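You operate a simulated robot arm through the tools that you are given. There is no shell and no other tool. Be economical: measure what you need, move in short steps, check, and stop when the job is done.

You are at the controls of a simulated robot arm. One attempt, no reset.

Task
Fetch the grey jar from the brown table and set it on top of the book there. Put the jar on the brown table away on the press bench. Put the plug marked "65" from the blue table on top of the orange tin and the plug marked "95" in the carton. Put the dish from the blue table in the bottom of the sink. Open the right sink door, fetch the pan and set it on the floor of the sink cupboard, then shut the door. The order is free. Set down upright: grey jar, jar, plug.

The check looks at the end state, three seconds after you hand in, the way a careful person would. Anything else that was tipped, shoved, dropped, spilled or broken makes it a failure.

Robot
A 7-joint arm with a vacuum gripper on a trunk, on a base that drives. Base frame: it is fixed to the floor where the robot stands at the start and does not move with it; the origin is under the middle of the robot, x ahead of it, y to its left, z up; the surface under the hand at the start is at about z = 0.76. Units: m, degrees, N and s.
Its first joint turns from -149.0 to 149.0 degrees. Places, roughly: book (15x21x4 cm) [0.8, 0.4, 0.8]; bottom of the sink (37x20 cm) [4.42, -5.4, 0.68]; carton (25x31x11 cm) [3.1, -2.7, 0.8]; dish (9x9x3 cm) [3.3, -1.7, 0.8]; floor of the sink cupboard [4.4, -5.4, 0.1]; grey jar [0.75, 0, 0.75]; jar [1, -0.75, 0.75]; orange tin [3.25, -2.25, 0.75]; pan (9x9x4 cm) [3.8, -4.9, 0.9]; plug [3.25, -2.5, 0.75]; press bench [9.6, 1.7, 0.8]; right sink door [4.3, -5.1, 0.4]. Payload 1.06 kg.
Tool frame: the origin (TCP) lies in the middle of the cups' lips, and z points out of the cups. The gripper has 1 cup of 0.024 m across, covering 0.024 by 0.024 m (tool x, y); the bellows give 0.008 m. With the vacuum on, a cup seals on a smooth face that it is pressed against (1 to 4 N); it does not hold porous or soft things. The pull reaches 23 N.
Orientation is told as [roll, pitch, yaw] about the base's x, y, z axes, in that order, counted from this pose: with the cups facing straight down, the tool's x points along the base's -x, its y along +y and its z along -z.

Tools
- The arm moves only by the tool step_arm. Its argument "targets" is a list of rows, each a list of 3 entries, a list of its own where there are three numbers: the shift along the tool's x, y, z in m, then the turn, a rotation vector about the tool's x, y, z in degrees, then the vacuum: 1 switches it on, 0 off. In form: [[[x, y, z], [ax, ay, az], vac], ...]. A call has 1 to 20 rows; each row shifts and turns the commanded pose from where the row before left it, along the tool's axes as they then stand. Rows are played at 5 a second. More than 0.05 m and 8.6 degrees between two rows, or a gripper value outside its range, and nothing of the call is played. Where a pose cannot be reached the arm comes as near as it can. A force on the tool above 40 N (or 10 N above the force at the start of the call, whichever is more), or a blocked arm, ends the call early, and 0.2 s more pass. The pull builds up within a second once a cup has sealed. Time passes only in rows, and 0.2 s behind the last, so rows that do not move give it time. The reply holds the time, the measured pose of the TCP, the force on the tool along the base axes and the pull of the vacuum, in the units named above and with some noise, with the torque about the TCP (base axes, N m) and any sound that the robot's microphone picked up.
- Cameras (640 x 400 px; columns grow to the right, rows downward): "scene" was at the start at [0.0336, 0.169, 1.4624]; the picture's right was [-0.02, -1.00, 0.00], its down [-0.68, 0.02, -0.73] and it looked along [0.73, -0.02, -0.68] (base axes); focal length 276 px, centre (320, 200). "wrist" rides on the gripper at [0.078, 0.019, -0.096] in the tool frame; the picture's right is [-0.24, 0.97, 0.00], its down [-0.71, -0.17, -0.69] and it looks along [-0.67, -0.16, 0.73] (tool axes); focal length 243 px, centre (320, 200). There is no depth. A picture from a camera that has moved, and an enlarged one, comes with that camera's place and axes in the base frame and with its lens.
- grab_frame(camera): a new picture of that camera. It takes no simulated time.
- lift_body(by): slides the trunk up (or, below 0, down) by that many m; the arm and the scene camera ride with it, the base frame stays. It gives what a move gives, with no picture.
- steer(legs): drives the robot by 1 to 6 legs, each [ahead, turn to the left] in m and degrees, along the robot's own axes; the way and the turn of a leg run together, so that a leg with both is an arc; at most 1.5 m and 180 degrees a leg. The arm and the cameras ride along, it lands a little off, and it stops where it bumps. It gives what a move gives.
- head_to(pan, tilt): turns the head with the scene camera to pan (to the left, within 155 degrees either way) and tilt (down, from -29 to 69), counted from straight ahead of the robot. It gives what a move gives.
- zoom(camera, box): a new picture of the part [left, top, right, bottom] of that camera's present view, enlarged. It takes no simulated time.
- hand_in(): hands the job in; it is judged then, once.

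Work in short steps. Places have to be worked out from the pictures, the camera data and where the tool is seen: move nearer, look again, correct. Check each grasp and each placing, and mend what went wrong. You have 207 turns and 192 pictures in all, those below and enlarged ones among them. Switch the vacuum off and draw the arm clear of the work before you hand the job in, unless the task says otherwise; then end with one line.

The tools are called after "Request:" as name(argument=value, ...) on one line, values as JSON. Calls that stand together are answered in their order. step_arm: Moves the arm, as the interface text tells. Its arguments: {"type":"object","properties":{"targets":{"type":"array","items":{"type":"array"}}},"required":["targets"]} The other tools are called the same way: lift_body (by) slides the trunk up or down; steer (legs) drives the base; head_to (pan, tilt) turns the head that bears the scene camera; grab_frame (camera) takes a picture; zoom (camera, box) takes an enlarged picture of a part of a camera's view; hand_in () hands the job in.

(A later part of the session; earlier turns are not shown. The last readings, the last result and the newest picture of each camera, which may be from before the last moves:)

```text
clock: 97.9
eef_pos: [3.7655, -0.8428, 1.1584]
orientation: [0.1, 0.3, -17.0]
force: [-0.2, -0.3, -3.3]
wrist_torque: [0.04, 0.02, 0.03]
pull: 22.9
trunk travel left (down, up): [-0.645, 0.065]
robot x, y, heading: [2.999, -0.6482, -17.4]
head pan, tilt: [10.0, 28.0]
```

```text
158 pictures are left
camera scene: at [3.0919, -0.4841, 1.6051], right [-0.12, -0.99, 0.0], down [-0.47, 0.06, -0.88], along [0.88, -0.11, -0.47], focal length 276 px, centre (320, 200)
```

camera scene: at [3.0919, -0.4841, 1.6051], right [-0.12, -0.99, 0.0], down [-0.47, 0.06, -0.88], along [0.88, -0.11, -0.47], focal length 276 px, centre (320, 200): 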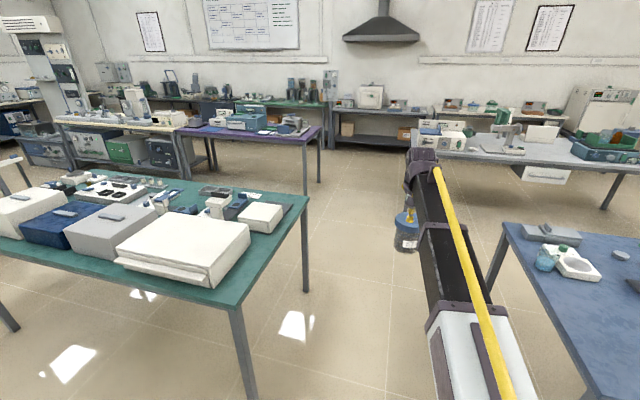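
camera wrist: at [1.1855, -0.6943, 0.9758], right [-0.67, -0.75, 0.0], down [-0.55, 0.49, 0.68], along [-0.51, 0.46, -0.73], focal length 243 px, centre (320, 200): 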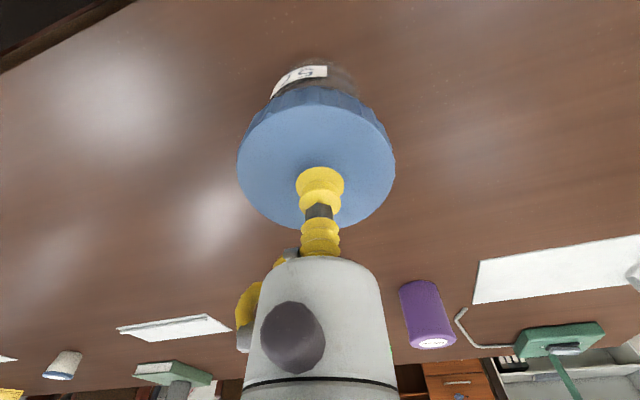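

Corridor is ≈1.1 m wide heading ≈-24°. I'll centre and drive through.

Request:
steer(legs=[[0, 31], [0.31, 0], [0, -38.2], [1.42, 0]])

Request:
head_to(pan=25, tilt=25)

Request:
grab_frame(camera="scene")

Request:
head_to(pan=-25, tilt=25)

Request:
grab_frame(camera="scene")

```text
clock: 109.9
eef_pos: [5.3349, -1.4249, 1.1591]
orientation: [0.1, 0.2, -23.4]
force: [0.4, -0.1, -3.9]
wrist_torque: [0.03, 0.04, -0.02]
pull: 22.6
trunk travel left (down, up): [-0.645, 0.065]
robot x, y, heading: [4.5919, -1.1495, -23.5]
head pan, tilt: [10.0, 28.0]
```

```text
clock: 110.7
eef_pos: [5.3345, -1.4237, 1.1589]
orientation: [0.0, 0.2, -23.5]
force: [-0.5, 0.5, -3.9]
wrist_torque: [-0.01, 0.04, 0.03]
pull: 23.2
trunk travel left (down, up): [-0.645, 0.065]
robot x, y, heading: [4.5937, -1.1515, -23.7]
head pan, tilt: [25.0, 25.0]
```

```text
157 pictures are left
camera scene: at [4.7086, -0.9702, 1.6098], right [0.02, -1.0, 0.0], down [-0.42, -0.01, -0.91], along [0.91, 0.02, -0.42], focal length 276 px, centre (320, 200)
```

scene: 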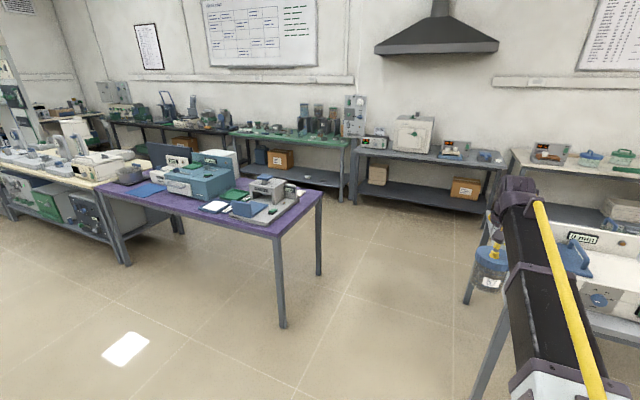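

```text
clock: 111.8
eef_pos: [5.3354, -1.4246, 1.1586]
orientation: [0.0, 0.1, -23.5]
force: [0.4, -0.4, -3.8]
wrist_torque: [0.0, 0.03, 0.01]
pull: 23.0
trunk travel left (down, up): [-0.645, 0.065]
robot x, y, heading: [4.5949, -1.1469, -23.7]
head pan, tilt: [-25.0, 25.0]
```

```text
156 pictures are left
camera scene: at [4.6775, -1.0415, 1.6098], right [-0.75, -0.66, 0.0], down [-0.28, 0.32, -0.91], along [0.6, -0.68, -0.42], focal length 276 px, centre (320, 200)
```

scene: 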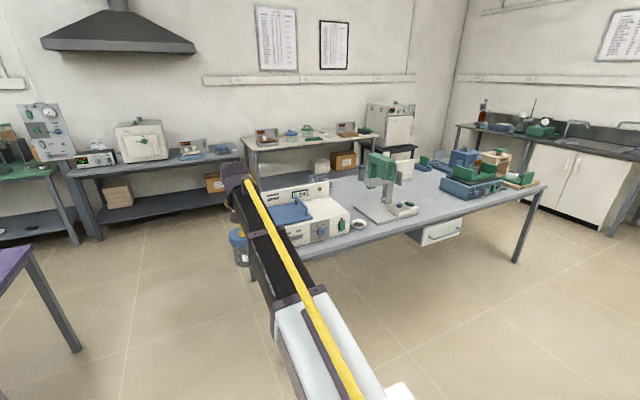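

Gap between grey and purple tables is again ≈1.2 m. I'll centre in it and pass.

Request:
steer(legs=[[0, 28.6], [0.904, 0], [0, -28.7], [1.3, 0], [0, 45]])

Request:
head_to(pan=30, tilt=22)

Request:
grab_frame(camera="scene")

```text
clock: 127.7
eef_pos: [7.4104, -1.2347, 1.1584]
orientation: [0.0, 0.2, 22.2]
force: [0.4, 0.3, -3.4]
wrist_torque: [0.01, 0.04, 0.02]
pull: 22.6
trunk travel left (down, up): [-0.645, 0.065]
robot x, y, heading: [6.6915, -1.5728, 22.4]
head pan, tilt: [-25.0, 25.0]
```

```text
clock: 128.9
eef_pos: [7.4085, -1.236, 1.1592]
orientation: [0.0, 0.2, 22.3]
force: [1.3, -0.2, -3.4]
wrist_torque: [-0.01, 0.06, 0.0]
pull: 23.2
trunk travel left (down, up): [-0.645, 0.065]
robot x, y, heading: [6.6917, -1.5745, 22.4]
head pan, tilt: [30.0, 22.0]
```

```text
155 pictures are left
camera scene: at [6.6407, -1.3596, 1.6146], right [0.79, -0.61, 0.0], down [-0.23, -0.3, -0.93], along [0.57, 0.73, -0.37], focal length 276 px, centre (320, 200)
```

scene: 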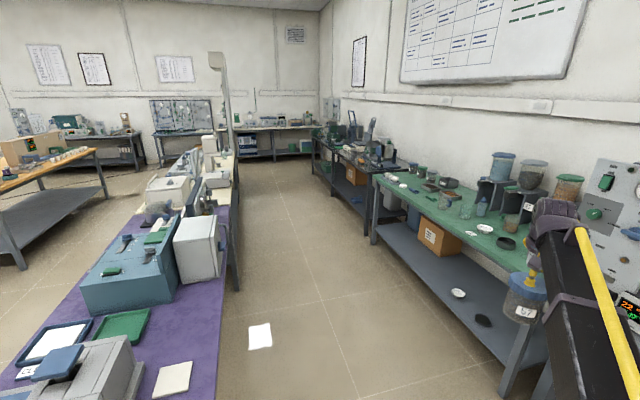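

The press bench is the dark bench beyond the green one, along an aisle heading ≈67°. I'll drive into the aisle.

Request:
steer(legs=[[0, 15], [0.96, 0], [0, 29.5], [1.4, 0]])

Request:
head_to(pan=-30, tilt=25)

Request:
grab_frame(camera="scene")

```text
clock: 142.9
eef_pos: [8.2842, 1.0448, 1.1587]
orientation: [0.0, 0.3, 66.9]
force: [0.6, -0.5, -4.4]
wrist_torque: [-0.03, 0.06, 0.0]
pull: 22.4
trunk travel left (down, up): [-0.645, 0.065]
robot x, y, heading: [8.0114, 0.3004, 66.9]
head pan, tilt: [30.0, 22.0]
```

```text
clock: 144.2
eef_pos: [8.2822, 1.0448, 1.1599]
orientation: [0.0, 0.2, 67.1]
force: [0.4, 0.1, -3.0]
wrist_torque: [-0.05, 0.05, 0.0]
pull: 23.0
trunk travel left (down, up): [-0.645, 0.065]
robot x, y, heading: [8.0145, 0.3017, 67.0]
head pan, tilt: [-30.0, 25.0]
```

```text
154 pictures are left
camera scene: at [7.9077, 0.3832, 1.6098], right [0.6, -0.8, 0.0], down [-0.34, -0.25, -0.91], along [0.72, 0.55, -0.42], focal length 276 px, centre (320, 200)
```

scene: 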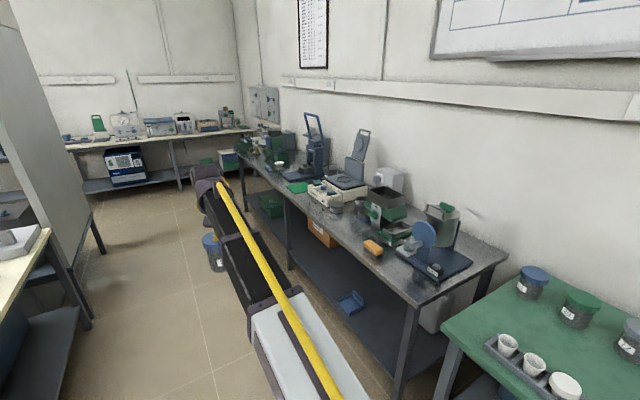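

Zoom onto the bench top for a free spot.

Request:
zoom(camera="scene", box=[230, 130, 520, 310])

```text
2.21 times, centred on (375, 220) of scene
camera zoom: at [7.9077, 0.3832, 1.6098], right [0.6, -0.8, 0.0], down [-0.34, -0.25, -0.91], along [0.72, 0.55, -0.42], focal length 610 px, centre (199, 156)
```

zoom: 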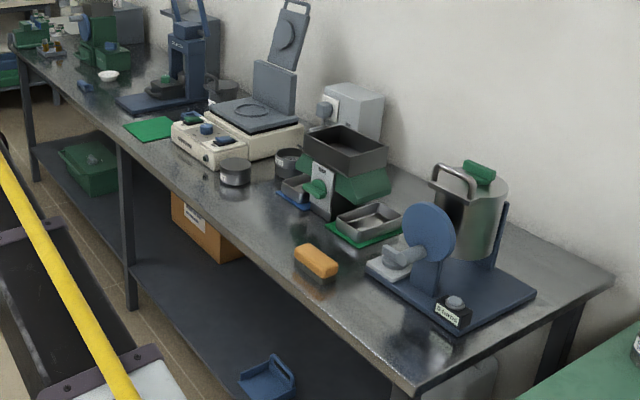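

Free spot between the black pot and the orange sponge at about (9.10, 1.065). I'll drive abreast and turn to face the bench.

Request:
steer(legs=[[0, 4], [1.12, 0], [0, -94]])

Request:
head_to(pan=0, tilt=40)

Request:
grab_frame(camera="scene")

Request:
grab_frame(camera="wrist")

```text
clock: 154.3
eef_pos: [9.1254, 1.0737, 1.1591]
orientation: [0.0, 0.3, -23.4]
force: [0.7, -0.1, -3.5]
wrist_torque: [0.03, 0.02, -0.01]
pull: 23.2
trunk travel left (down, up): [-0.645, 0.065]
robot x, y, heading: [8.3815, 1.3478, -23.6]
head pan, tilt: [-30.0, 25.0]
```

```text
clock: 155.2
eef_pos: [9.1241, 1.074, 1.159]
orientation: [-0.1, 0.2, -23.4]
force: [0.3, 0.3, -3.4]
wrist_torque: [0.05, 0.02, -0.02]
pull: 23.0
trunk travel left (down, up): [-0.645, 0.065]
robot x, y, heading: [8.3813, 1.3503, -23.8]
head pan, tilt: [0.0, 40.0]
```

```text
152 pictures are left
camera scene: at [8.4827, 1.4916, 1.5865], right [-0.4, -0.92, 0.0], down [-0.59, 0.26, -0.77], along [0.7, -0.31, -0.64], focal length 276 px, centre (320, 200)
```

scene: 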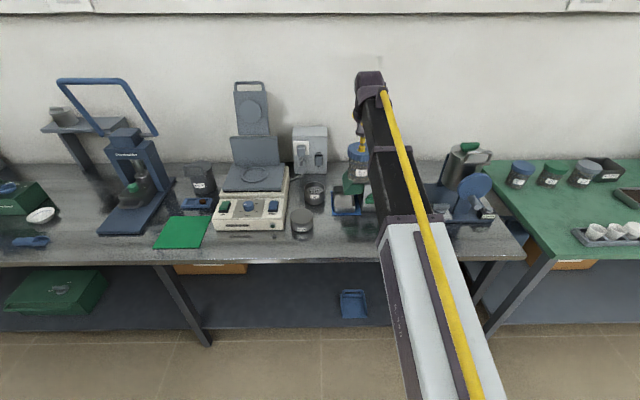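

```text
151 pictures are left
camera wrist: at [9.0612, 1.1232, 1.2548], right [0.6, 0.8, 0.0], down [0.58, -0.44, 0.68], along [0.54, -0.41, -0.73], focal length 243 px, centre (320, 200)
```

wrist: 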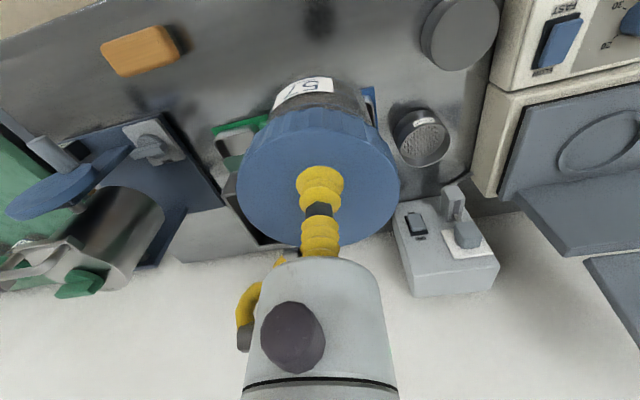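

I'll place at (9.11, 1.06), between the pot and sponge. Shifting and lowering to z≈0.96, then checking.

Request:
step_arm(targets=[[[0.007, -0.0185, 0], [0, 0, 0], 1], [[0, 0, 0.04], [0, 0, 0], 1], [[0, 0, 0.04], [0, 0, 0], 1], [[0, 0, 0.04], [0, 0, 0], 1], [[0, 0, 0.04], [0, 0, 0], 1], [[0, 0, 0.03], [0, 0, 0], 1], [[0, 0, 0], [0, 0, 0], 1]])

Request:
zoom(camera="scene", box=[280, 120, 440, 260])

Request:
grab_frame(camera="wrist")

```text
clock: 156.8
eef_pos: [9.1097, 1.0606, 0.9682]
orientation: [0.0, 0.0, -23.4]
force: [0.5, -0.1, -4.0]
wrist_torque: [-0.03, 0.05, 0.01]
pull: 22.6
trunk travel left (down, up): [-0.645, 0.065]
robot x, y, heading: [8.3826, 1.3544, -23.5]
head pan, tilt: [0.0, 40.0]
```

```text
2.86 times, centred on (360, 190) of scene
camera zoom: at [8.4828, 1.4917, 1.5865], right [-0.4, -0.92, 0.0], down [-0.59, 0.26, -0.77], along [0.7, -0.3, -0.64], focal length 789 px, centre (206, 229)
```

zoom: 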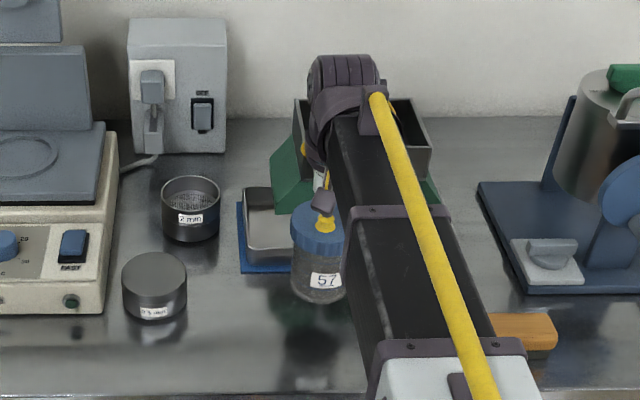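

```text
149 pictures are left
camera wrist: at [9.0474, 1.1091, 1.0638], right [0.6, 0.8, 0.0], down [0.58, -0.44, 0.68], along [0.54, -0.41, -0.73], focal length 243 px, centre (320, 200)
```

wrist: 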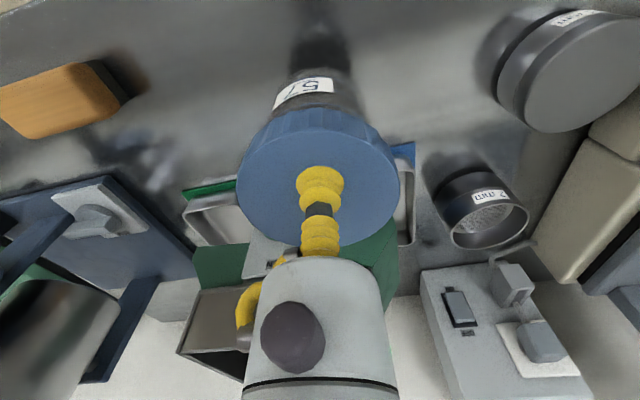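

Clear all round. Lowering to near contact (expected TCP ≈0.908).

Request:
step_arm(targets=[[[0, 0, 0.02], [0, 0, 0], 1], [[0, 0, 0.02], [0, 0, 0], 1], [[0, 0, 0.01], [0, 0, 0], 1], [[0, 0, 0.004], [0, 0, 0], 1], [[0, 0, 0.003], [0, 0, 0], 1], [[0, 0, 0], [0, 0, 0], 1]])

Request:
zoom(camera="scene", box=[300, 150, 440, 270])

```text
clock: 158.2
eef_pos: [9.1112, 1.0611, 0.9115]
orientation: [0.0, 0.2, -23.4]
force: [-0.2, -0.8, -3.8]
wrist_torque: [0.0, 0.03, -0.02]
pull: 23.1
trunk travel left (down, up): [-0.645, 0.065]
robot x, y, heading: [8.3827, 1.3484, -23.5]
head pan, tilt: [0.0, 40.0]
```

```text
3.33 times, centred on (370, 210) of scene
camera zoom: at [8.4828, 1.4917, 1.5865], right [-0.4, -0.92, 0.0], down [-0.59, 0.26, -0.77], along [0.7, -0.3, -0.64], focal length 921 px, centre (153, 167)
```

zoom: 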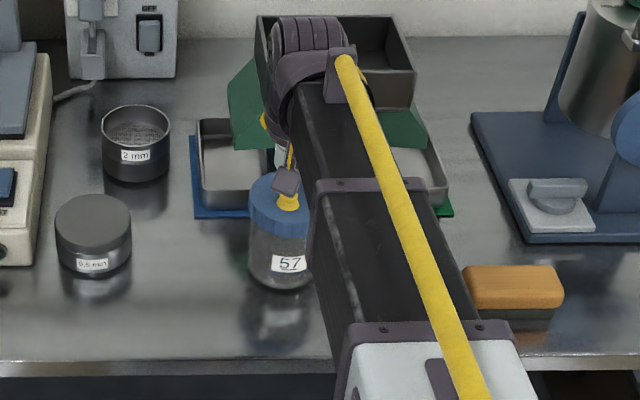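

No contact yet; I keep lowering in small increments.

Request:
step_arm(targets=[[[0, 0, 0.003], [0, 0, 0], 1], [[0, 0, 0.003], [0, 0, 0], 1], [[0, 0, 0], [0, 0, 0], 1]])

Request:
step_arm(targets=[[[0, 0, 0.002], [0, 0, 0], 1], [[0, 0, 0], [0, 0, 0], 1]])

```text
clock: 159.0
eef_pos: [9.1091, 1.0616, 0.9076]
orientation: [0.0, 0.1, -23.5]
force: [-3.8, 1.8, 8.4]
wrist_torque: [-0.05, -0.07, -0.03]
pull: 22.9
trunk travel left (down, up): [-0.645, 0.065]
robot x, y, heading: [8.3826, 1.3465, -23.6]
head pan, tilt: [0.0, 40.0]
```

```text
clock: 159.6
eef_pos: [9.1084, 1.0625, 0.9055]
orientation: [0.0, 0.0, -23.3]
force: [-5.8, 4.1, 15.0]
wrist_torque: [-0.09, -0.08, -0.03]
pull: 23.1
trunk travel left (down, up): [-0.645, 0.065]
robot x, y, heading: [8.3824, 1.355, -23.7]
head pan, tilt: [0.0, 40.0]
```

Contact at 0.908 as predicted. Ease off, release, and lift.

Request:
step_arm(targets=[[[0, 0, -0.003], [0, 0, 0], 0], [[0, 0, 0], [0, 0, 0], 0], [[0, 0, 0], [0, 0, 0], 0], [[0, 0, 0], [0, 0, 0], 0], [[0, 0, -0.003], [0, 0, 0], 0], [[0, 0, -0.01], [0, 0, 0], 0], [[0, 0, -0.03], [0, 0, 0], 0], [[0, 0, -0.04], [0, 0, 0], 0], [[0, 0, -0.04], [0, 0, 0], 0], [[0, 0, -0.04], [0, 0, 0], 0], [[0, 0, -0.04], [0, 0, 0], 0], [[0, 0, -0.04], [0, 0, 0], 0]])

Request:
zoom(camera="scene", box=[280, 120, 460, 270])

Request:
grab_frame(camera="wrist")

```text
clock: 162.2
eef_pos: [9.1112, 1.0595, 1.1496]
orientation: [0.0, 0.3, -23.4]
force: [0.3, -0.6, 0.5]
wrist_torque: [0.02, 0.03, 0.01]
pull: 0.1
trunk travel left (down, up): [-0.645, 0.065]
robot x, y, heading: [8.3863, 1.3473, -23.6]
head pan, tilt: [0.0, 40.0]
```

```text
2.67 times, centred on (370, 195) of scene
camera zoom: at [8.4824, 1.4919, 1.5864], right [-0.4, -0.92, 0.0], down [-0.59, 0.26, -0.77], along [0.7, -0.3, -0.64], focal length 737 px, centre (187, 213)
```

zoom: 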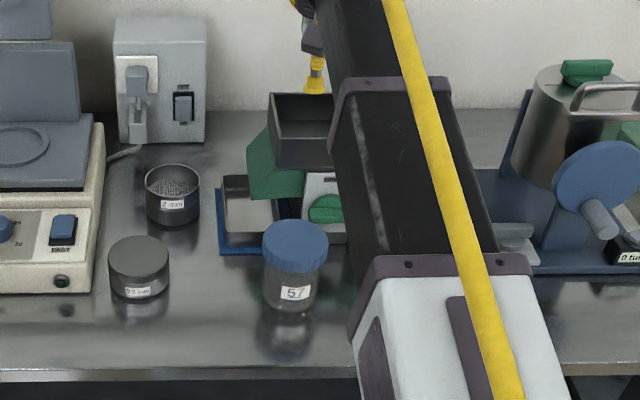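

```text
146 pictures are left
camera wrist: at [9.0478, 1.1087, 1.2463], right [0.6, 0.8, 0.0], down [0.58, -0.44, 0.68], along [0.54, -0.41, -0.73], focal length 243 px, centre (320, 200)
```

wrist: 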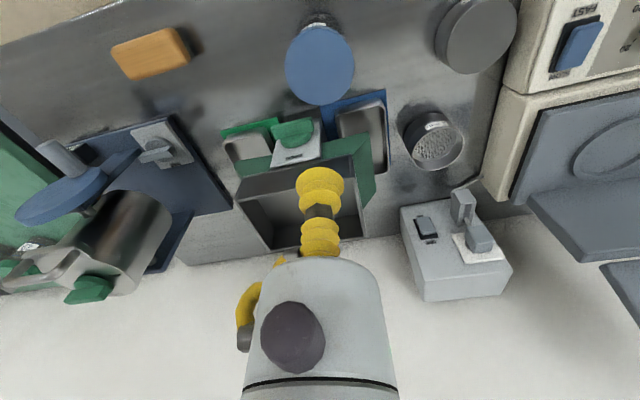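

Jar 57 stands on the press bench. Now I retrace to the blue table, reversing down the aisle.

Request:
steer(legs=[[0, 90.6], [-1.5, 0], [-1.0, 0], [0, -25], [-0.96, 0]])

```text
clock: 184.2
eef_pos: [7.2328, -1.0384, 1.15]
orientation: [0.0, 0.2, 40.8]
force: [0.5, -0.4, 0.2]
wrist_torque: [0.03, 0.02, 0.0]
pull: 0.0
trunk travel left (down, up): [-0.645, 0.065]
robot x, y, heading: [6.6499, -1.5625, 40.6]
head pan, tilt: [0.0, 40.0]
```

Continue back through the two gaps.

Request:
steer(legs=[[0, 116.3], [1.25, 0], [0, 28.2], [0.904, 0]])

```text
clock: 201.1
eef_pos: [3.8192, -1.2413, 1.1508]
orientation: [-0.1, 0.1, -175.0]
force: [-0.3, 0.0, 0.5]
wrist_torque: [-0.02, 0.03, 0.01]
pull: 0.1
trunk travel left (down, up): [-0.645, 0.065]
robot x, y, heading: [4.5984, -1.1483, -174.9]
head pan, tilt: [0.0, 40.0]
```

Request:
steer(legs=[[0, -28.9], [1.42, 0], [0, 51.5], [1.13, 0], [0, 72.3], [0.8, 0]])

Request:
head_to(pan=50, tilt=38)

Request:
grab_frame(camera="scene")

```text
clock: 224.3
eef_pos: [2.5865, -2.6626, 1.1503]
orientation: [0.0, 0.2, -79.8]
force: [0.4, -0.2, -0.6]
wrist_torque: [0.02, -0.01, 0.02]
pull: 0.1
trunk travel left (down, up): [-0.645, 0.065]
robot x, y, heading: [2.424, -1.8928, -79.8]
head pan, tilt: [0.0, 40.0]
```

```text
clock: 225.5
eef_pos: [2.5851, -2.6625, 1.1505]
orientation: [0.0, 0.2, -79.8]
force: [0.3, -0.5, -0.1]
wrist_torque: [-0.01, 0.01, -0.03]
pull: 0.1
trunk travel left (down, up): [-0.645, 0.065]
robot x, y, heading: [2.4223, -1.8988, -79.9]
head pan, tilt: [50.0, 38.0]
```

```text
145 pictures are left
camera scene: at [2.6547, -1.8622, 1.5895], right [-0.5, -0.87, 0.0], down [-0.53, 0.31, -0.79], along [0.68, -0.39, -0.62], focal length 276 px, centre (320, 200)
```

scene: 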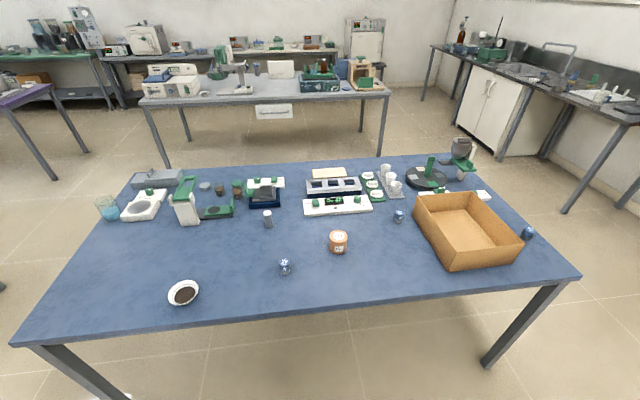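

The table is in view. I'll zoom in to read the plugs.

Request:
zoom(camera="scene", box=[250, 190, 430, 302])

Request:
zoom(camera="scene", box=[390, 170, 560, 280])

Request:
zoom(camera="scene", box=[90, 160, 290, 310])

```text
3.56 times, centred on (340, 246) of scene
camera zoom: at [2.6547, -1.8622, 1.5895], right [-0.5, -0.87, 0.0], down [-0.53, 0.31, -0.79], along [0.68, -0.39, -0.62], focal length 982 px, centre (249, 36)
```

zoom: 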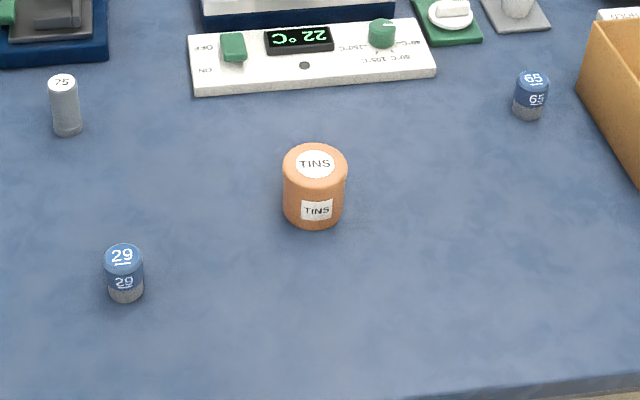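

```text
3.64 times, centred on (475, 225) of scene
camera zoom: at [2.6547, -1.8622, 1.5895], right [-0.5, -0.87, 0.0], down [-0.53, 0.31, -0.79], along [0.68, -0.39, -0.62], focal length 1005 px, centre (-244, 109)
```

zoom: 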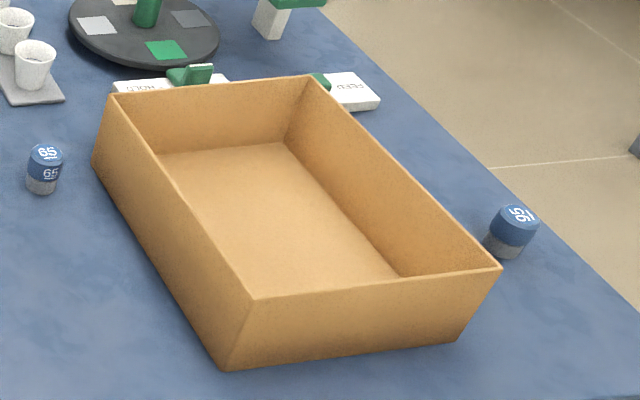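

```text
2.67 times, centred on (190, 235) of scene
camera zoom: at [2.6547, -1.8622, 1.5895], right [-0.5, -0.87, 0.0], down [-0.53, 0.31, -0.79], along [0.68, -0.39, -0.62], focal length 737 px, centre (667, 107)
```

zoom: 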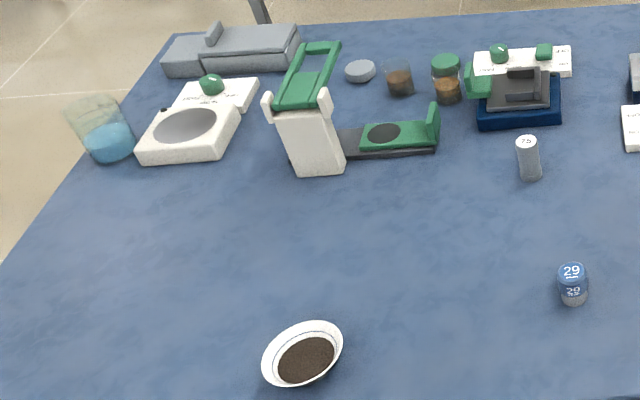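

The "95" plug is right of the carton, "65" left of it, orange tin "TINS" centre-left; the dish holds some dark material. I'll move to a stance facing the table near plugs and tin.

Request:
steer(legs=[[0, -4], [0.44, 0], [0, 61]])

Request:
head_to(pan=0, tilt=45)

Request:
grab_frame(camera="scene")

Request:
grab_frame(camera="wrist")

```text
clock: 231.4
eef_pos: [3.2048, -2.6102, 1.1493]
orientation: [-0.2, 0.2, -22.5]
force: [-0.1, -0.6, 0.6]
wrist_torque: [0.0, 0.01, 0.0]
pull: 0.0
trunk travel left (down, up): [-0.645, 0.065]
robot x, y, heading: [2.4741, -2.3293, -22.6]
head pan, tilt: [50.0, 38.0]
```

```text
clock: 232.6
eef_pos: [3.205, -2.611, 1.1493]
orientation: [0.0, 0.2, -22.5]
force: [0.5, 0.7, 0.2]
wrist_torque: [0.03, 0.0, 0.03]
pull: 0.1
trunk travel left (down, up): [-0.645, 0.065]
robot x, y, heading: [2.476, -2.3363, -22.5]
head pan, tilt: [0.0, 45.0]
```

```text
141 pictures are left
camera scene: at [2.5662, -2.188, 1.5792], right [-0.38, -0.92, 0.0], down [-0.65, 0.27, -0.71], along [0.65, -0.27, -0.71], focal length 276 px, centre (320, 200)
```

scene: 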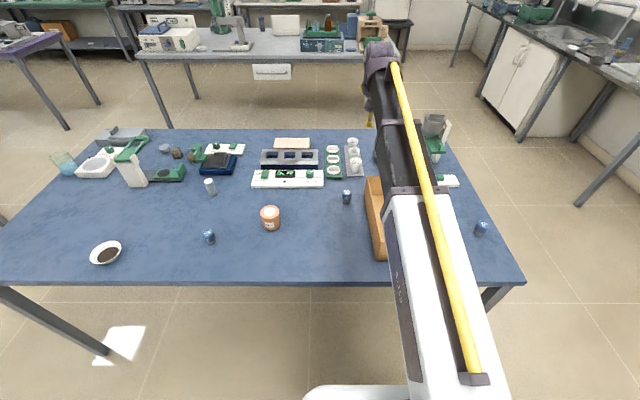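

```text
140 pictures are left
camera wrist: at [3.1408, -2.5639, 1.2458], right [0.59, 0.81, 0.0], down [0.59, -0.43, 0.68], along [0.55, -0.4, -0.73], focal length 243 px, centre (320, 200)
```

wrist: 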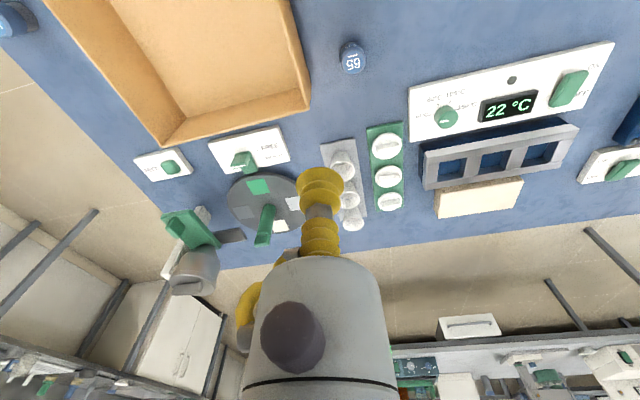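

Plug 65 at about (3.25,-2.585). I'll lower the trunk back, then shift above the plug.

Request:
lift_body(by=-0.12)

Request:
step_arm(targets=[[[-0.016, 0.02, 0.02], [0, 0, 0], 0], [[-0.016, 0.02, 0.03], [0, 0, 0], 0], [[0, 0, 0.04], [0, 0, 0], 0], [[0, 0, 0.03], [0, 0, 0], 0], [[0, 0, 0], [0, 0, 0], 0]])

Request:
grab_frame(camera="wrist")

Request:
zoom(camera="scene", box=[240, 140, 440, 265])

```text
clock: 234.1
eef_pos: [3.2042, -2.6115, 1.0306]
orientation: [0.0, 0.3, -22.5]
force: [-0.6, 0.2, -0.4]
wrist_torque: [-0.02, -0.02, -0.01]
pull: 0.1
trunk travel left (down, up): [-0.525, 0.185]
robot x, y, heading: [2.4738, -2.3337, -22.5]
head pan, tilt: [0.0, 45.0]
```

```text
clock: 235.2
eef_pos: [3.2501, -2.5858, 0.9092]
orientation: [0.0, 0.1, -22.6]
force: [0.8, 0.5, 0.3]
wrist_torque: [-0.01, -0.03, -0.01]
pull: 0.0
trunk travel left (down, up): [-0.525, 0.185]
robot x, y, heading: [2.4714, -2.3293, -22.5]
head pan, tilt: [0.0, 45.0]
```

```text
139 pictures are left
camera wrist: at [3.1859, -2.5384, 1.0052], right [0.59, 0.81, 0.0], down [0.59, -0.43, 0.68], along [0.55, -0.4, -0.73], focal length 243 px, centre (320, 200)
```

wrist: 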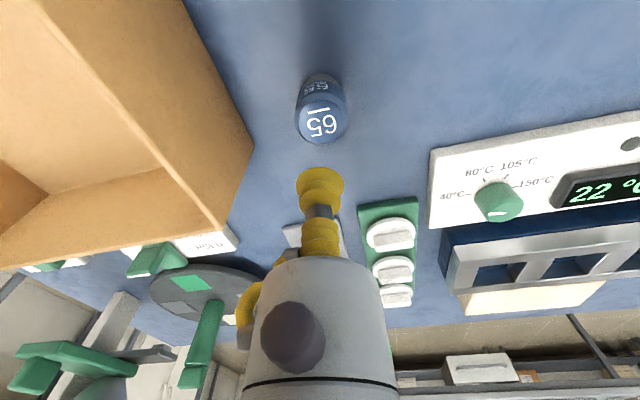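

```text
3.20 times, centred on (340, 202) of scene
camera zoom: at [2.5663, -2.1881, 1.4592], right [-0.38, -0.92, 0.0], down [-0.65, 0.27, -0.71], along [0.65, -0.27, -0.71], focal length 884 px, centre (256, 192)
```

zoom: 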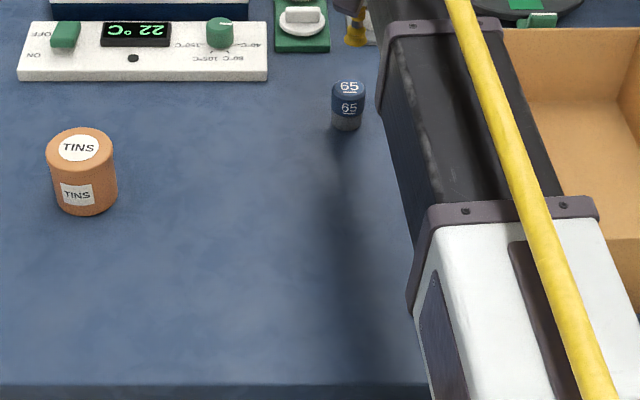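

Plug top at (3.256,-2.589, ~0.83). Lowering to just above and checking.

Request:
step_arm(targets=[[[-0.006, 0, 0.02], [0, 0, 0], 0], [[0, 0, 0.02], [0, 0, 0], 0], [[0, 0, 0.015], [0, 0, 0], 1], [[0, 0, 0], [0, 0, 0], 1]])

Request:
grab_frame(camera="wrist")

```text
clock: 236.2
eef_pos: [3.2542, -2.5883, 0.8544]
orientation: [0.0, 0.0, -22.4]
force: [-0.1, 0.2, 0.5]
wrist_torque: [0.01, -0.01, 0.02]
pull: 0.1
trunk travel left (down, up): [-0.525, 0.185]
robot x, y, heading: [2.4736, -2.334, -22.5]
head pan, tilt: [0.0, 45.0]
```

```text
137 pictures are left
camera wrist: at [3.1907, -2.5415, 0.95], right [0.59, 0.81, 0.0], down [0.59, -0.43, 0.68], along [0.55, -0.4, -0.73], focal length 243 px, centre (320, 200)
```

wrist: 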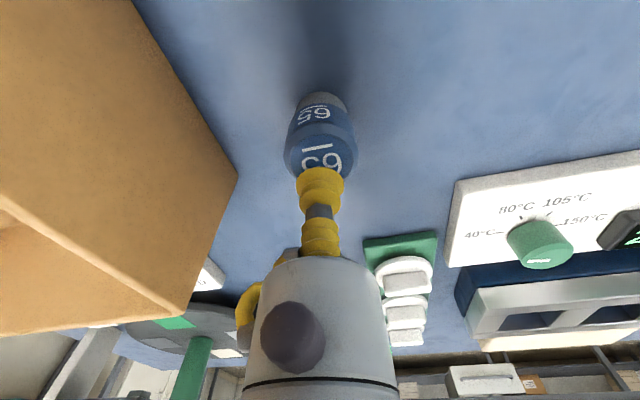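

Aligned. Fine descent.

Request:
step_arm(targets=[[[0.002, 0, 0.006], [0, 0, 0], 1], [[0, 0, 0.006], [0, 0, 0], 1], [[0, 0, 0.004], [0, 0, 0], 1], [[0, 0, 0.002], [0, 0, 0], 1], [[0, 0, 0], [0, 0, 0], 1]])

```text
clock: 237.6
eef_pos: [3.254, -2.5884, 0.8399]
orientation: [0.1, -0.2, -22.5]
force: [2.9, -0.7, 21.7]
wrist_torque: [0.05, 0.04, 0.0]
pull: 0.1
trunk travel left (down, up): [-0.525, 0.185]
robot x, y, heading: [2.4704, -2.3284, -22.5]
head pan, tilt: [0.0, 45.0]
stopped in row 5: the force on the tool passed its limit at 41 N (the readings are from after the stop); the commanded pose is now the measured one
```

Contact near 0.842 but no seal. I'll back off and look.

Request:
step_arm(targets=[[[0, 0, -0.003], [0, 0, 0], 1], [[0, 0, 0], [0, 0, 0], 1], [[0, 0, 0], [0, 0, 0], 1]])

Request:
zoom(camera="wrist", box=[240, 60, 400, 220])

Request:
zoom(camera="scene", box=[320, 140, 400, 210])

```text
clock: 238.4
eef_pos: [3.253, -2.5887, 0.8411]
orientation: [0.0, 0.1, -22.5]
force: [-0.3, 0.6, 9.2]
wrist_torque: [0.01, -0.01, 0.03]
pull: 0.1
trunk travel left (down, up): [-0.525, 0.185]
robot x, y, heading: [2.4741, -2.3329, -22.5]
head pan, tilt: [0.0, 45.0]
```

```text
2.50 times, centred on (320, 140) of wrist
camera zoom: at [3.189, -2.541, 0.9372], right [0.59, 0.81, 0.0], down [0.59, -0.43, 0.69], along [0.55, -0.4, -0.73], focal length 606 px, centre (320, 350)
```

zoom: 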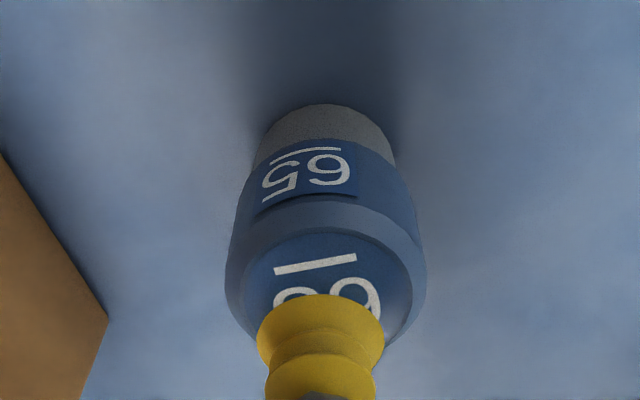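

```text
5.71 times, centred on (360, 175) of scene
camera zoom: at [2.5653, -2.1878, 1.4592], right [-0.38, -0.92, 0.0], down [-0.65, 0.27, -0.71], along [0.65, -0.27, -0.71], focal length 1579 px, centre (91, 343)
```

zoom: 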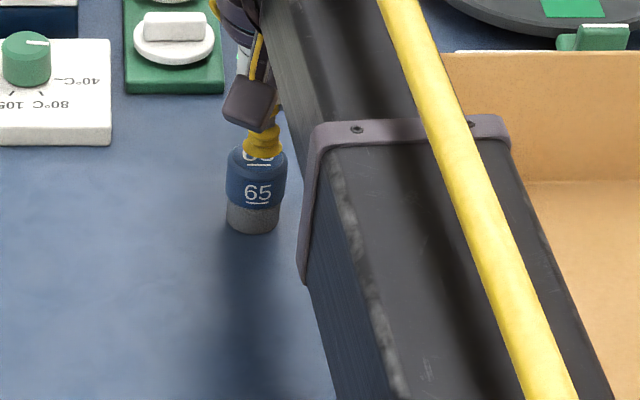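

The cup overhangs the plug's far side by ≈12 mm. I'll lift a bit and shift toward the robot by ~11 mm and 3.5 mm left.

Request:
step_arm(targets=[[[0, 0, -0.01], [0, 0, 0], 0], [[0.011, 0.0035, 0], [0, 0, 0], 0], [[0, 0, 0], [0, 0, 0], 0]])

Request:
zoom(camera="wrist", box=[240, 60, 400, 220])

Request:
zoom(camera="scene", box=[320, 140, 400, 210])

```text
clock: 239.2
eef_pos: [3.2452, -2.5824, 0.8511]
orientation: [0.0, 0.0, -22.6]
force: [0.0, -0.1, 0.3]
wrist_torque: [0.03, 0.02, -0.02]
pull: 0.0
trunk travel left (down, up): [-0.525, 0.185]
robot x, y, heading: [2.4717, -2.3299, -22.6]
head pan, tilt: [0.0, 45.0]
```

```text
2.50 times, centred on (320, 140) of wrist
camera zoom: at [3.181, -2.5338, 0.9467], right [0.59, 0.81, 0.0], down [0.59, -0.43, 0.69], along [0.55, -0.4, -0.73], focal length 606 px, centre (320, 350)
```

zoom: 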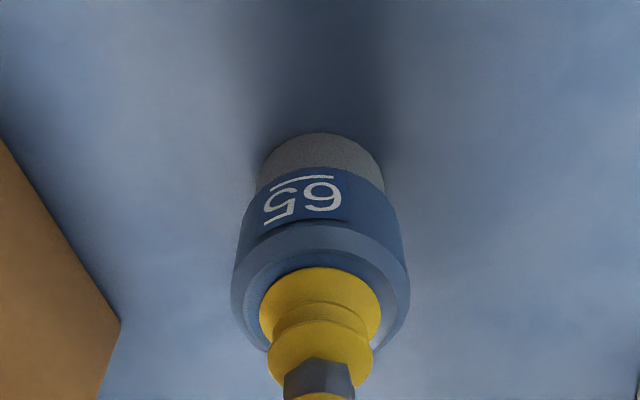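

```text
5.71 times, centred on (360, 175) of scene
camera zoom: at [2.5662, -2.1881, 1.4592], right [-0.38, -0.92, 0.0], down [-0.65, 0.27, -0.71], along [0.65, -0.27, -0.71], focal length 1579 px, centre (91, 343)
```

zoom: 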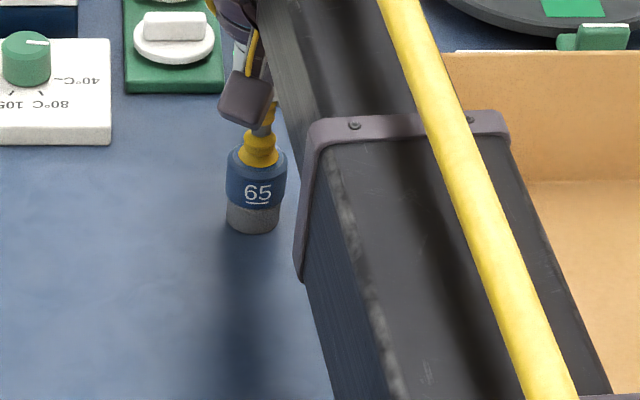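

Centred now. Lower to contact with vacuum.

Request:
step_arm(targets=[[[0, 0, 0.004], [0, 0, 0], 1], [[0, 0, 0.003], [0, 0, 0], 1], [[0, 0, 0.002], [0, 0, 0], 1], [[0, 0, 0], [0, 0, 0], 1]])

```text
clock: 240.2
eef_pos: [3.2447, -2.5807, 0.8436]
orientation: [0.0, -0.1, -22.5]
force: [4.5, -2.5, 19.7]
wrist_torque: [0.0, 0.02, 0.03]
pull: 22.9
trunk travel left (down, up): [-0.525, 0.185]
robot x, y, heading: [2.4708, -2.3335, -22.8]
head pan, tilt: [0.0, 45.0]
```

Sealed. Lift.

Request:
step_arm(targets=[[[0, 0, -0.004], [0, 0, 0], 1], [[0, 0, -0.006], [0, 0, 0], 1], [[0, 0, -0.02], [0, 0, 0], 1], [[0, 0, -0.04], [0, 0, 0], 1], [[0, 0, -0.04], [0, 0, 0], 1], [[0, 0, -0.03], [0, 0, 0], 1], [[0, 0, 0], [0, 0, 0], 1]])

Request:
grab_frame(camera="wrist")

Request:
zoom(camera="scene", box=[240, 140, 400, 240])

```text
clock: 241.8
eef_pos: [3.2453, -2.5827, 0.9826]
orientation: [0.1, 0.0, -22.5]
force: [0.1, 0.3, 0.4]
wrist_torque: [-0.02, 0.0, -0.01]
pull: 22.8
trunk travel left (down, up): [-0.525, 0.185]
robot x, y, heading: [2.4715, -2.3309, -22.6]
head pan, tilt: [0.0, 45.0]
```

```text
132 pictures are left
camera wrist: at [3.1812, -2.5343, 1.0792], right [0.59, 0.81, 0.0], down [0.59, -0.43, 0.69], along [0.55, -0.4, -0.73], focal length 243 px, centre (320, 200)
```

wrist: 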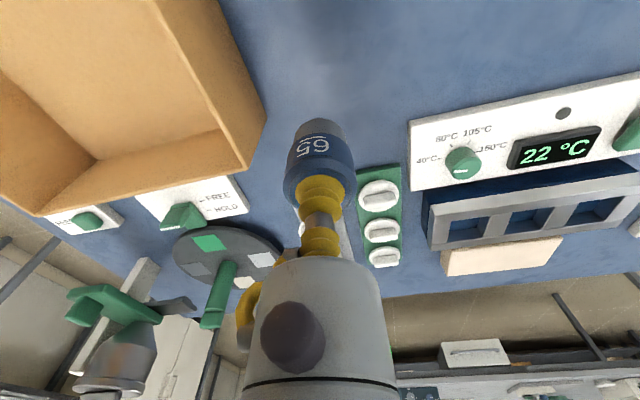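

```text
4.00 times, centred on (320, 190) of scene
camera zoom: at [2.5661, -2.1881, 1.4592], right [-0.38, -0.92, 0.0], down [-0.65, 0.27, -0.71], along [0.65, -0.27, -0.71], focal length 1105 px, centre (320, 240)
```

zoom: 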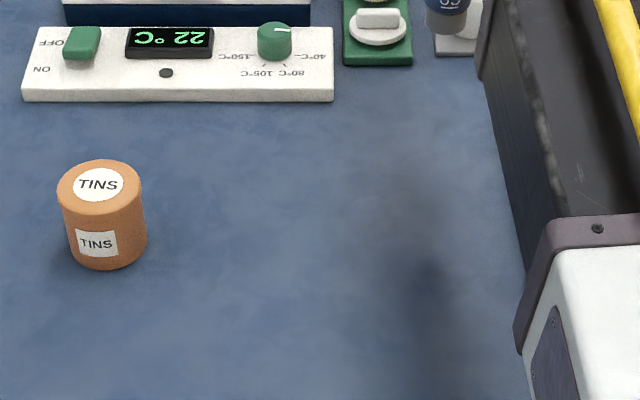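

Plug 65 held. Tin top at about (3.25,-2.278, 0.848). Moving over it.

Request:
step_arm(targets=[[[0.014, 0.0355, 0], [0, 0, 0], 1], [[0.014, 0.0355, 0], [0, 0, 0], 1], [[0.014, 0.0355, 0], [0, 0, 0], 1], [[0.014, 0.0355, 0], [0, 0, 0], 1], [[0.014, 0.0355, 0], [0, 0, 0], 1], [[0.014, 0.0355, 0], [0, 0, 0], 1], [[0.014, 0.0355, 0], [0, 0, 0], 1], [[0.014, 0.0355, 0], [0, 0, 0], 1], [[0, 0, 0], [0, 0, 0], 1]])

Request:
grab_frame(camera="wrist")

Request:
zoom(camera="scene", box=[220, 130, 340, 250])

```text
clock: 243.8
eef_pos: [3.2514, -2.277, 0.9831]
orientation: [-0.2, 0.0, -22.6]
force: [0.8, 0.0, -0.9]
wrist_torque: [0.0, -0.01, 0.02]
pull: 23.7
trunk travel left (down, up): [-0.525, 0.185]
robot x, y, heading: [2.4674, -2.3355, -22.8]
head pan, tilt: [0.0, 45.0]
```

```text
130 pictures are left
camera wrist: at [3.1866, -2.2277, 1.0784], right [0.59, 0.81, 0.0], down [0.59, -0.43, 0.69], along [0.55, -0.41, -0.73], focal length 243 px, centre (320, 200)
```

wrist: 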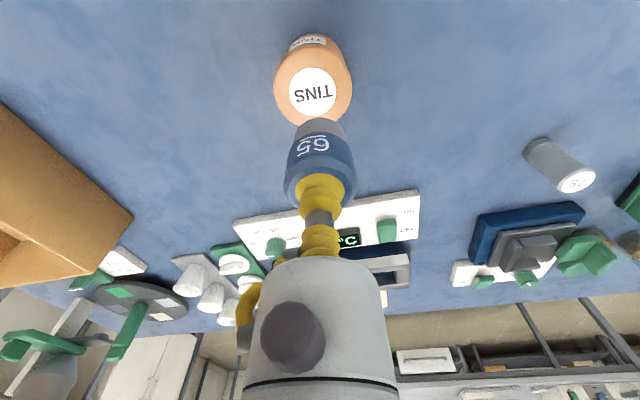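

```text
3.33 times, centred on (280, 190) of scene
camera zoom: at [2.5663, -2.1879, 1.4592], right [-0.38, -0.92, 0.0], down [-0.65, 0.27, -0.71], along [0.65, -0.27, -0.71], focal length 921 px, centre (453, 233)
```

zoom: 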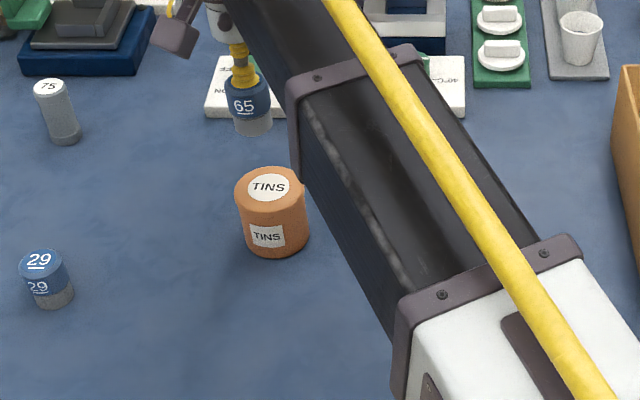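

Lower closer to compare alignment.

Request:
step_arm(targets=[[[0, 0, 0.03], [0, 0, 0], 1], [[0, 0, 0.03], [0, 0, 0], 1], [[0, 0, 0.005], [0, 0, 0], 1], [[0, 0, 0], [0, 0, 0], 1]])

Request:
zoom(camera="wrist", box=[220, 40, 420, 220])

Request:
zoom(camera="scene", box=[230, 150, 330, 240])

```text
clock: 244.8
eef_pos: [3.2508, -2.2753, 0.9161]
orientation: [0.0, 0.0, -22.5]
force: [0.5, -0.3, -0.9]
wrist_torque: [0.01, -0.01, -0.03]
pull: 22.4
trunk travel left (down, up): [-0.525, 0.185]
robot x, y, heading: [2.4699, -2.334, -22.8]
head pan, tilt: [0.0, 45.0]
```

```text
2.22 times, centred on (320, 130) of wrist
camera zoom: at [3.187, -2.2283, 1.0124], right [0.59, 0.81, 0.0], down [0.59, -0.43, 0.69], along [0.55, -0.4, -0.73], focal length 539 px, centre (320, 356)
```

zoom: 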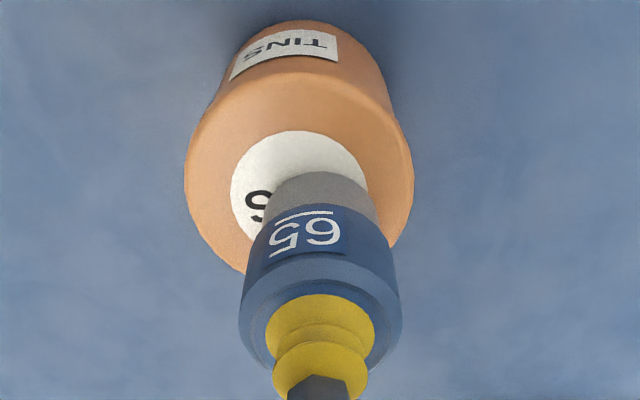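

```text
4.44 times, centred on (280, 195) of scene
camera zoom: at [2.5662, -2.1881, 1.4592], right [-0.38, -0.92, 0.0], down [-0.65, 0.27, -0.71], along [0.65, -0.27, -0.71], focal length 1228 px, centre (498, 222)
```

zoom: 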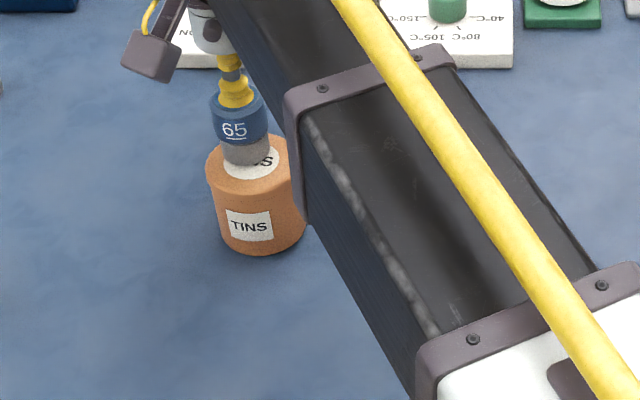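

Close; shift ~4 mm toward the robot and 4 mm right, then lower to near contact.

Request:
step_arm(targets=[[[0.004, -0.004, 0.004], [0, 0, 0], 1], [[0, 0, 0.006], [0, 0, 0], 1], [[0, 0, 0], [0, 0, 0], 1]])

Request:
zoom(camera="wrist", box=[220, 40, 420, 220])

Request:
zoom(camera="scene", box=[230, 150, 330, 240])

```text
clock: 245.6
eef_pos: [3.2455, -2.2785, 0.9092]
orientation: [0.0, -0.2, -22.4]
force: [5.2, 1.9, 22.3]
wrist_torque: [0.07, -0.06, -0.02]
pull: 22.5
trunk travel left (down, up): [-0.525, 0.185]
robot x, y, heading: [2.4717, -2.3287, -22.6]
head pan, tilt: [0.0, 45.0]
```

```text
2.22 times, centred on (320, 130) of wrist
camera zoom: at [3.1808, -2.2305, 1.0044], right [0.59, 0.81, 0.0], down [0.59, -0.43, 0.69], along [0.56, -0.4, -0.73], focal length 539 px, centre (320, 356)
```

zoom: 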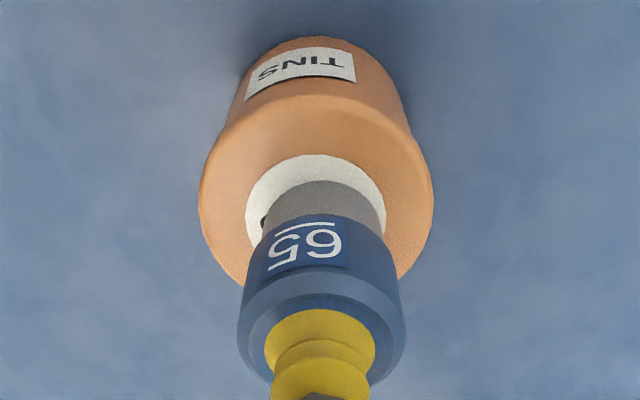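

```text
4.44 times, centred on (280, 195) of scene
camera zoom: at [2.5645, -2.1882, 1.4596], right [-0.38, -0.92, 0.0], down [-0.65, 0.27, -0.71], along [0.65, -0.27, -0.71], focal length 1228 px, centre (498, 222)
```

zoom: 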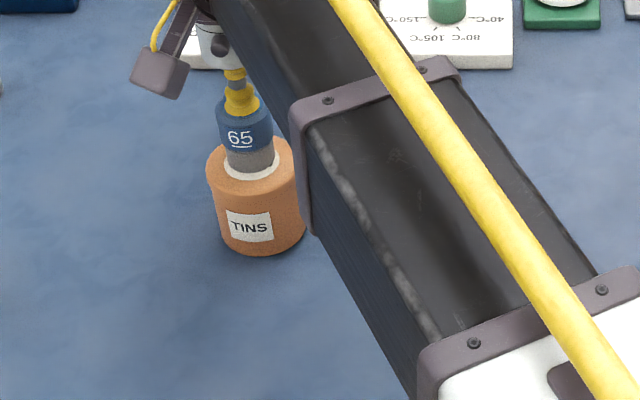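

Contact at ≈0.911, centred on the label. Ease the press, release, and lift.

Request:
step_arm(targets=[[[0, 0, -0.002], [0, 0, 0], 1], [[0, 0, -0.001], [0, 0, 0], 0], [[0, 0, 0], [0, 0, 0], 0], [[0, 0, 0], [0, 0, 0], 0], [[0, 0, 0], [0, 0, 0], 0], [[0, 0, -0.003], [0, 0, 0], 0], [[0, 0, -0.01], [0, 0, 0], 0], [[0, 0, -0.03], [0, 0, 0], 0], [[0, 0, -0.03], [0, 0, 0], 0], [[0, 0, -0.04], [0, 0, 0], 0], [[0, 0, 0], [0, 0, 0], 0]])

Request:
zoom(camera="scene", box=[230, 150, 330, 240])

```text
clock: 248.0
eef_pos: [3.2461, -2.2783, 1.0234]
orientation: [0.0, 0.0, -22.5]
force: [-0.1, -1.1, -0.1]
wrist_torque: [-0.01, 0.02, -0.02]
pull: 0.1
trunk travel left (down, up): [-0.525, 0.185]
robot x, y, heading: [2.4708, -2.3339, -22.3]
head pan, tilt: [0.0, 45.0]
```

```text
4.44 times, centred on (280, 195) of scene
camera zoom: at [2.5661, -2.1881, 1.4592], right [-0.38, -0.92, 0.0], down [-0.65, 0.27, -0.71], along [0.65, -0.27, -0.71], focal length 1228 px, centre (498, 222)
```

zoom: 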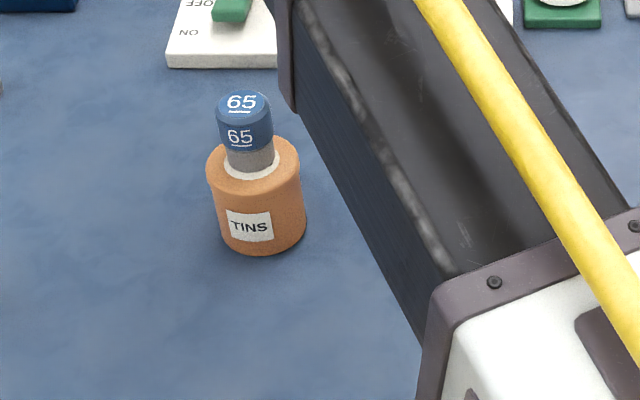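

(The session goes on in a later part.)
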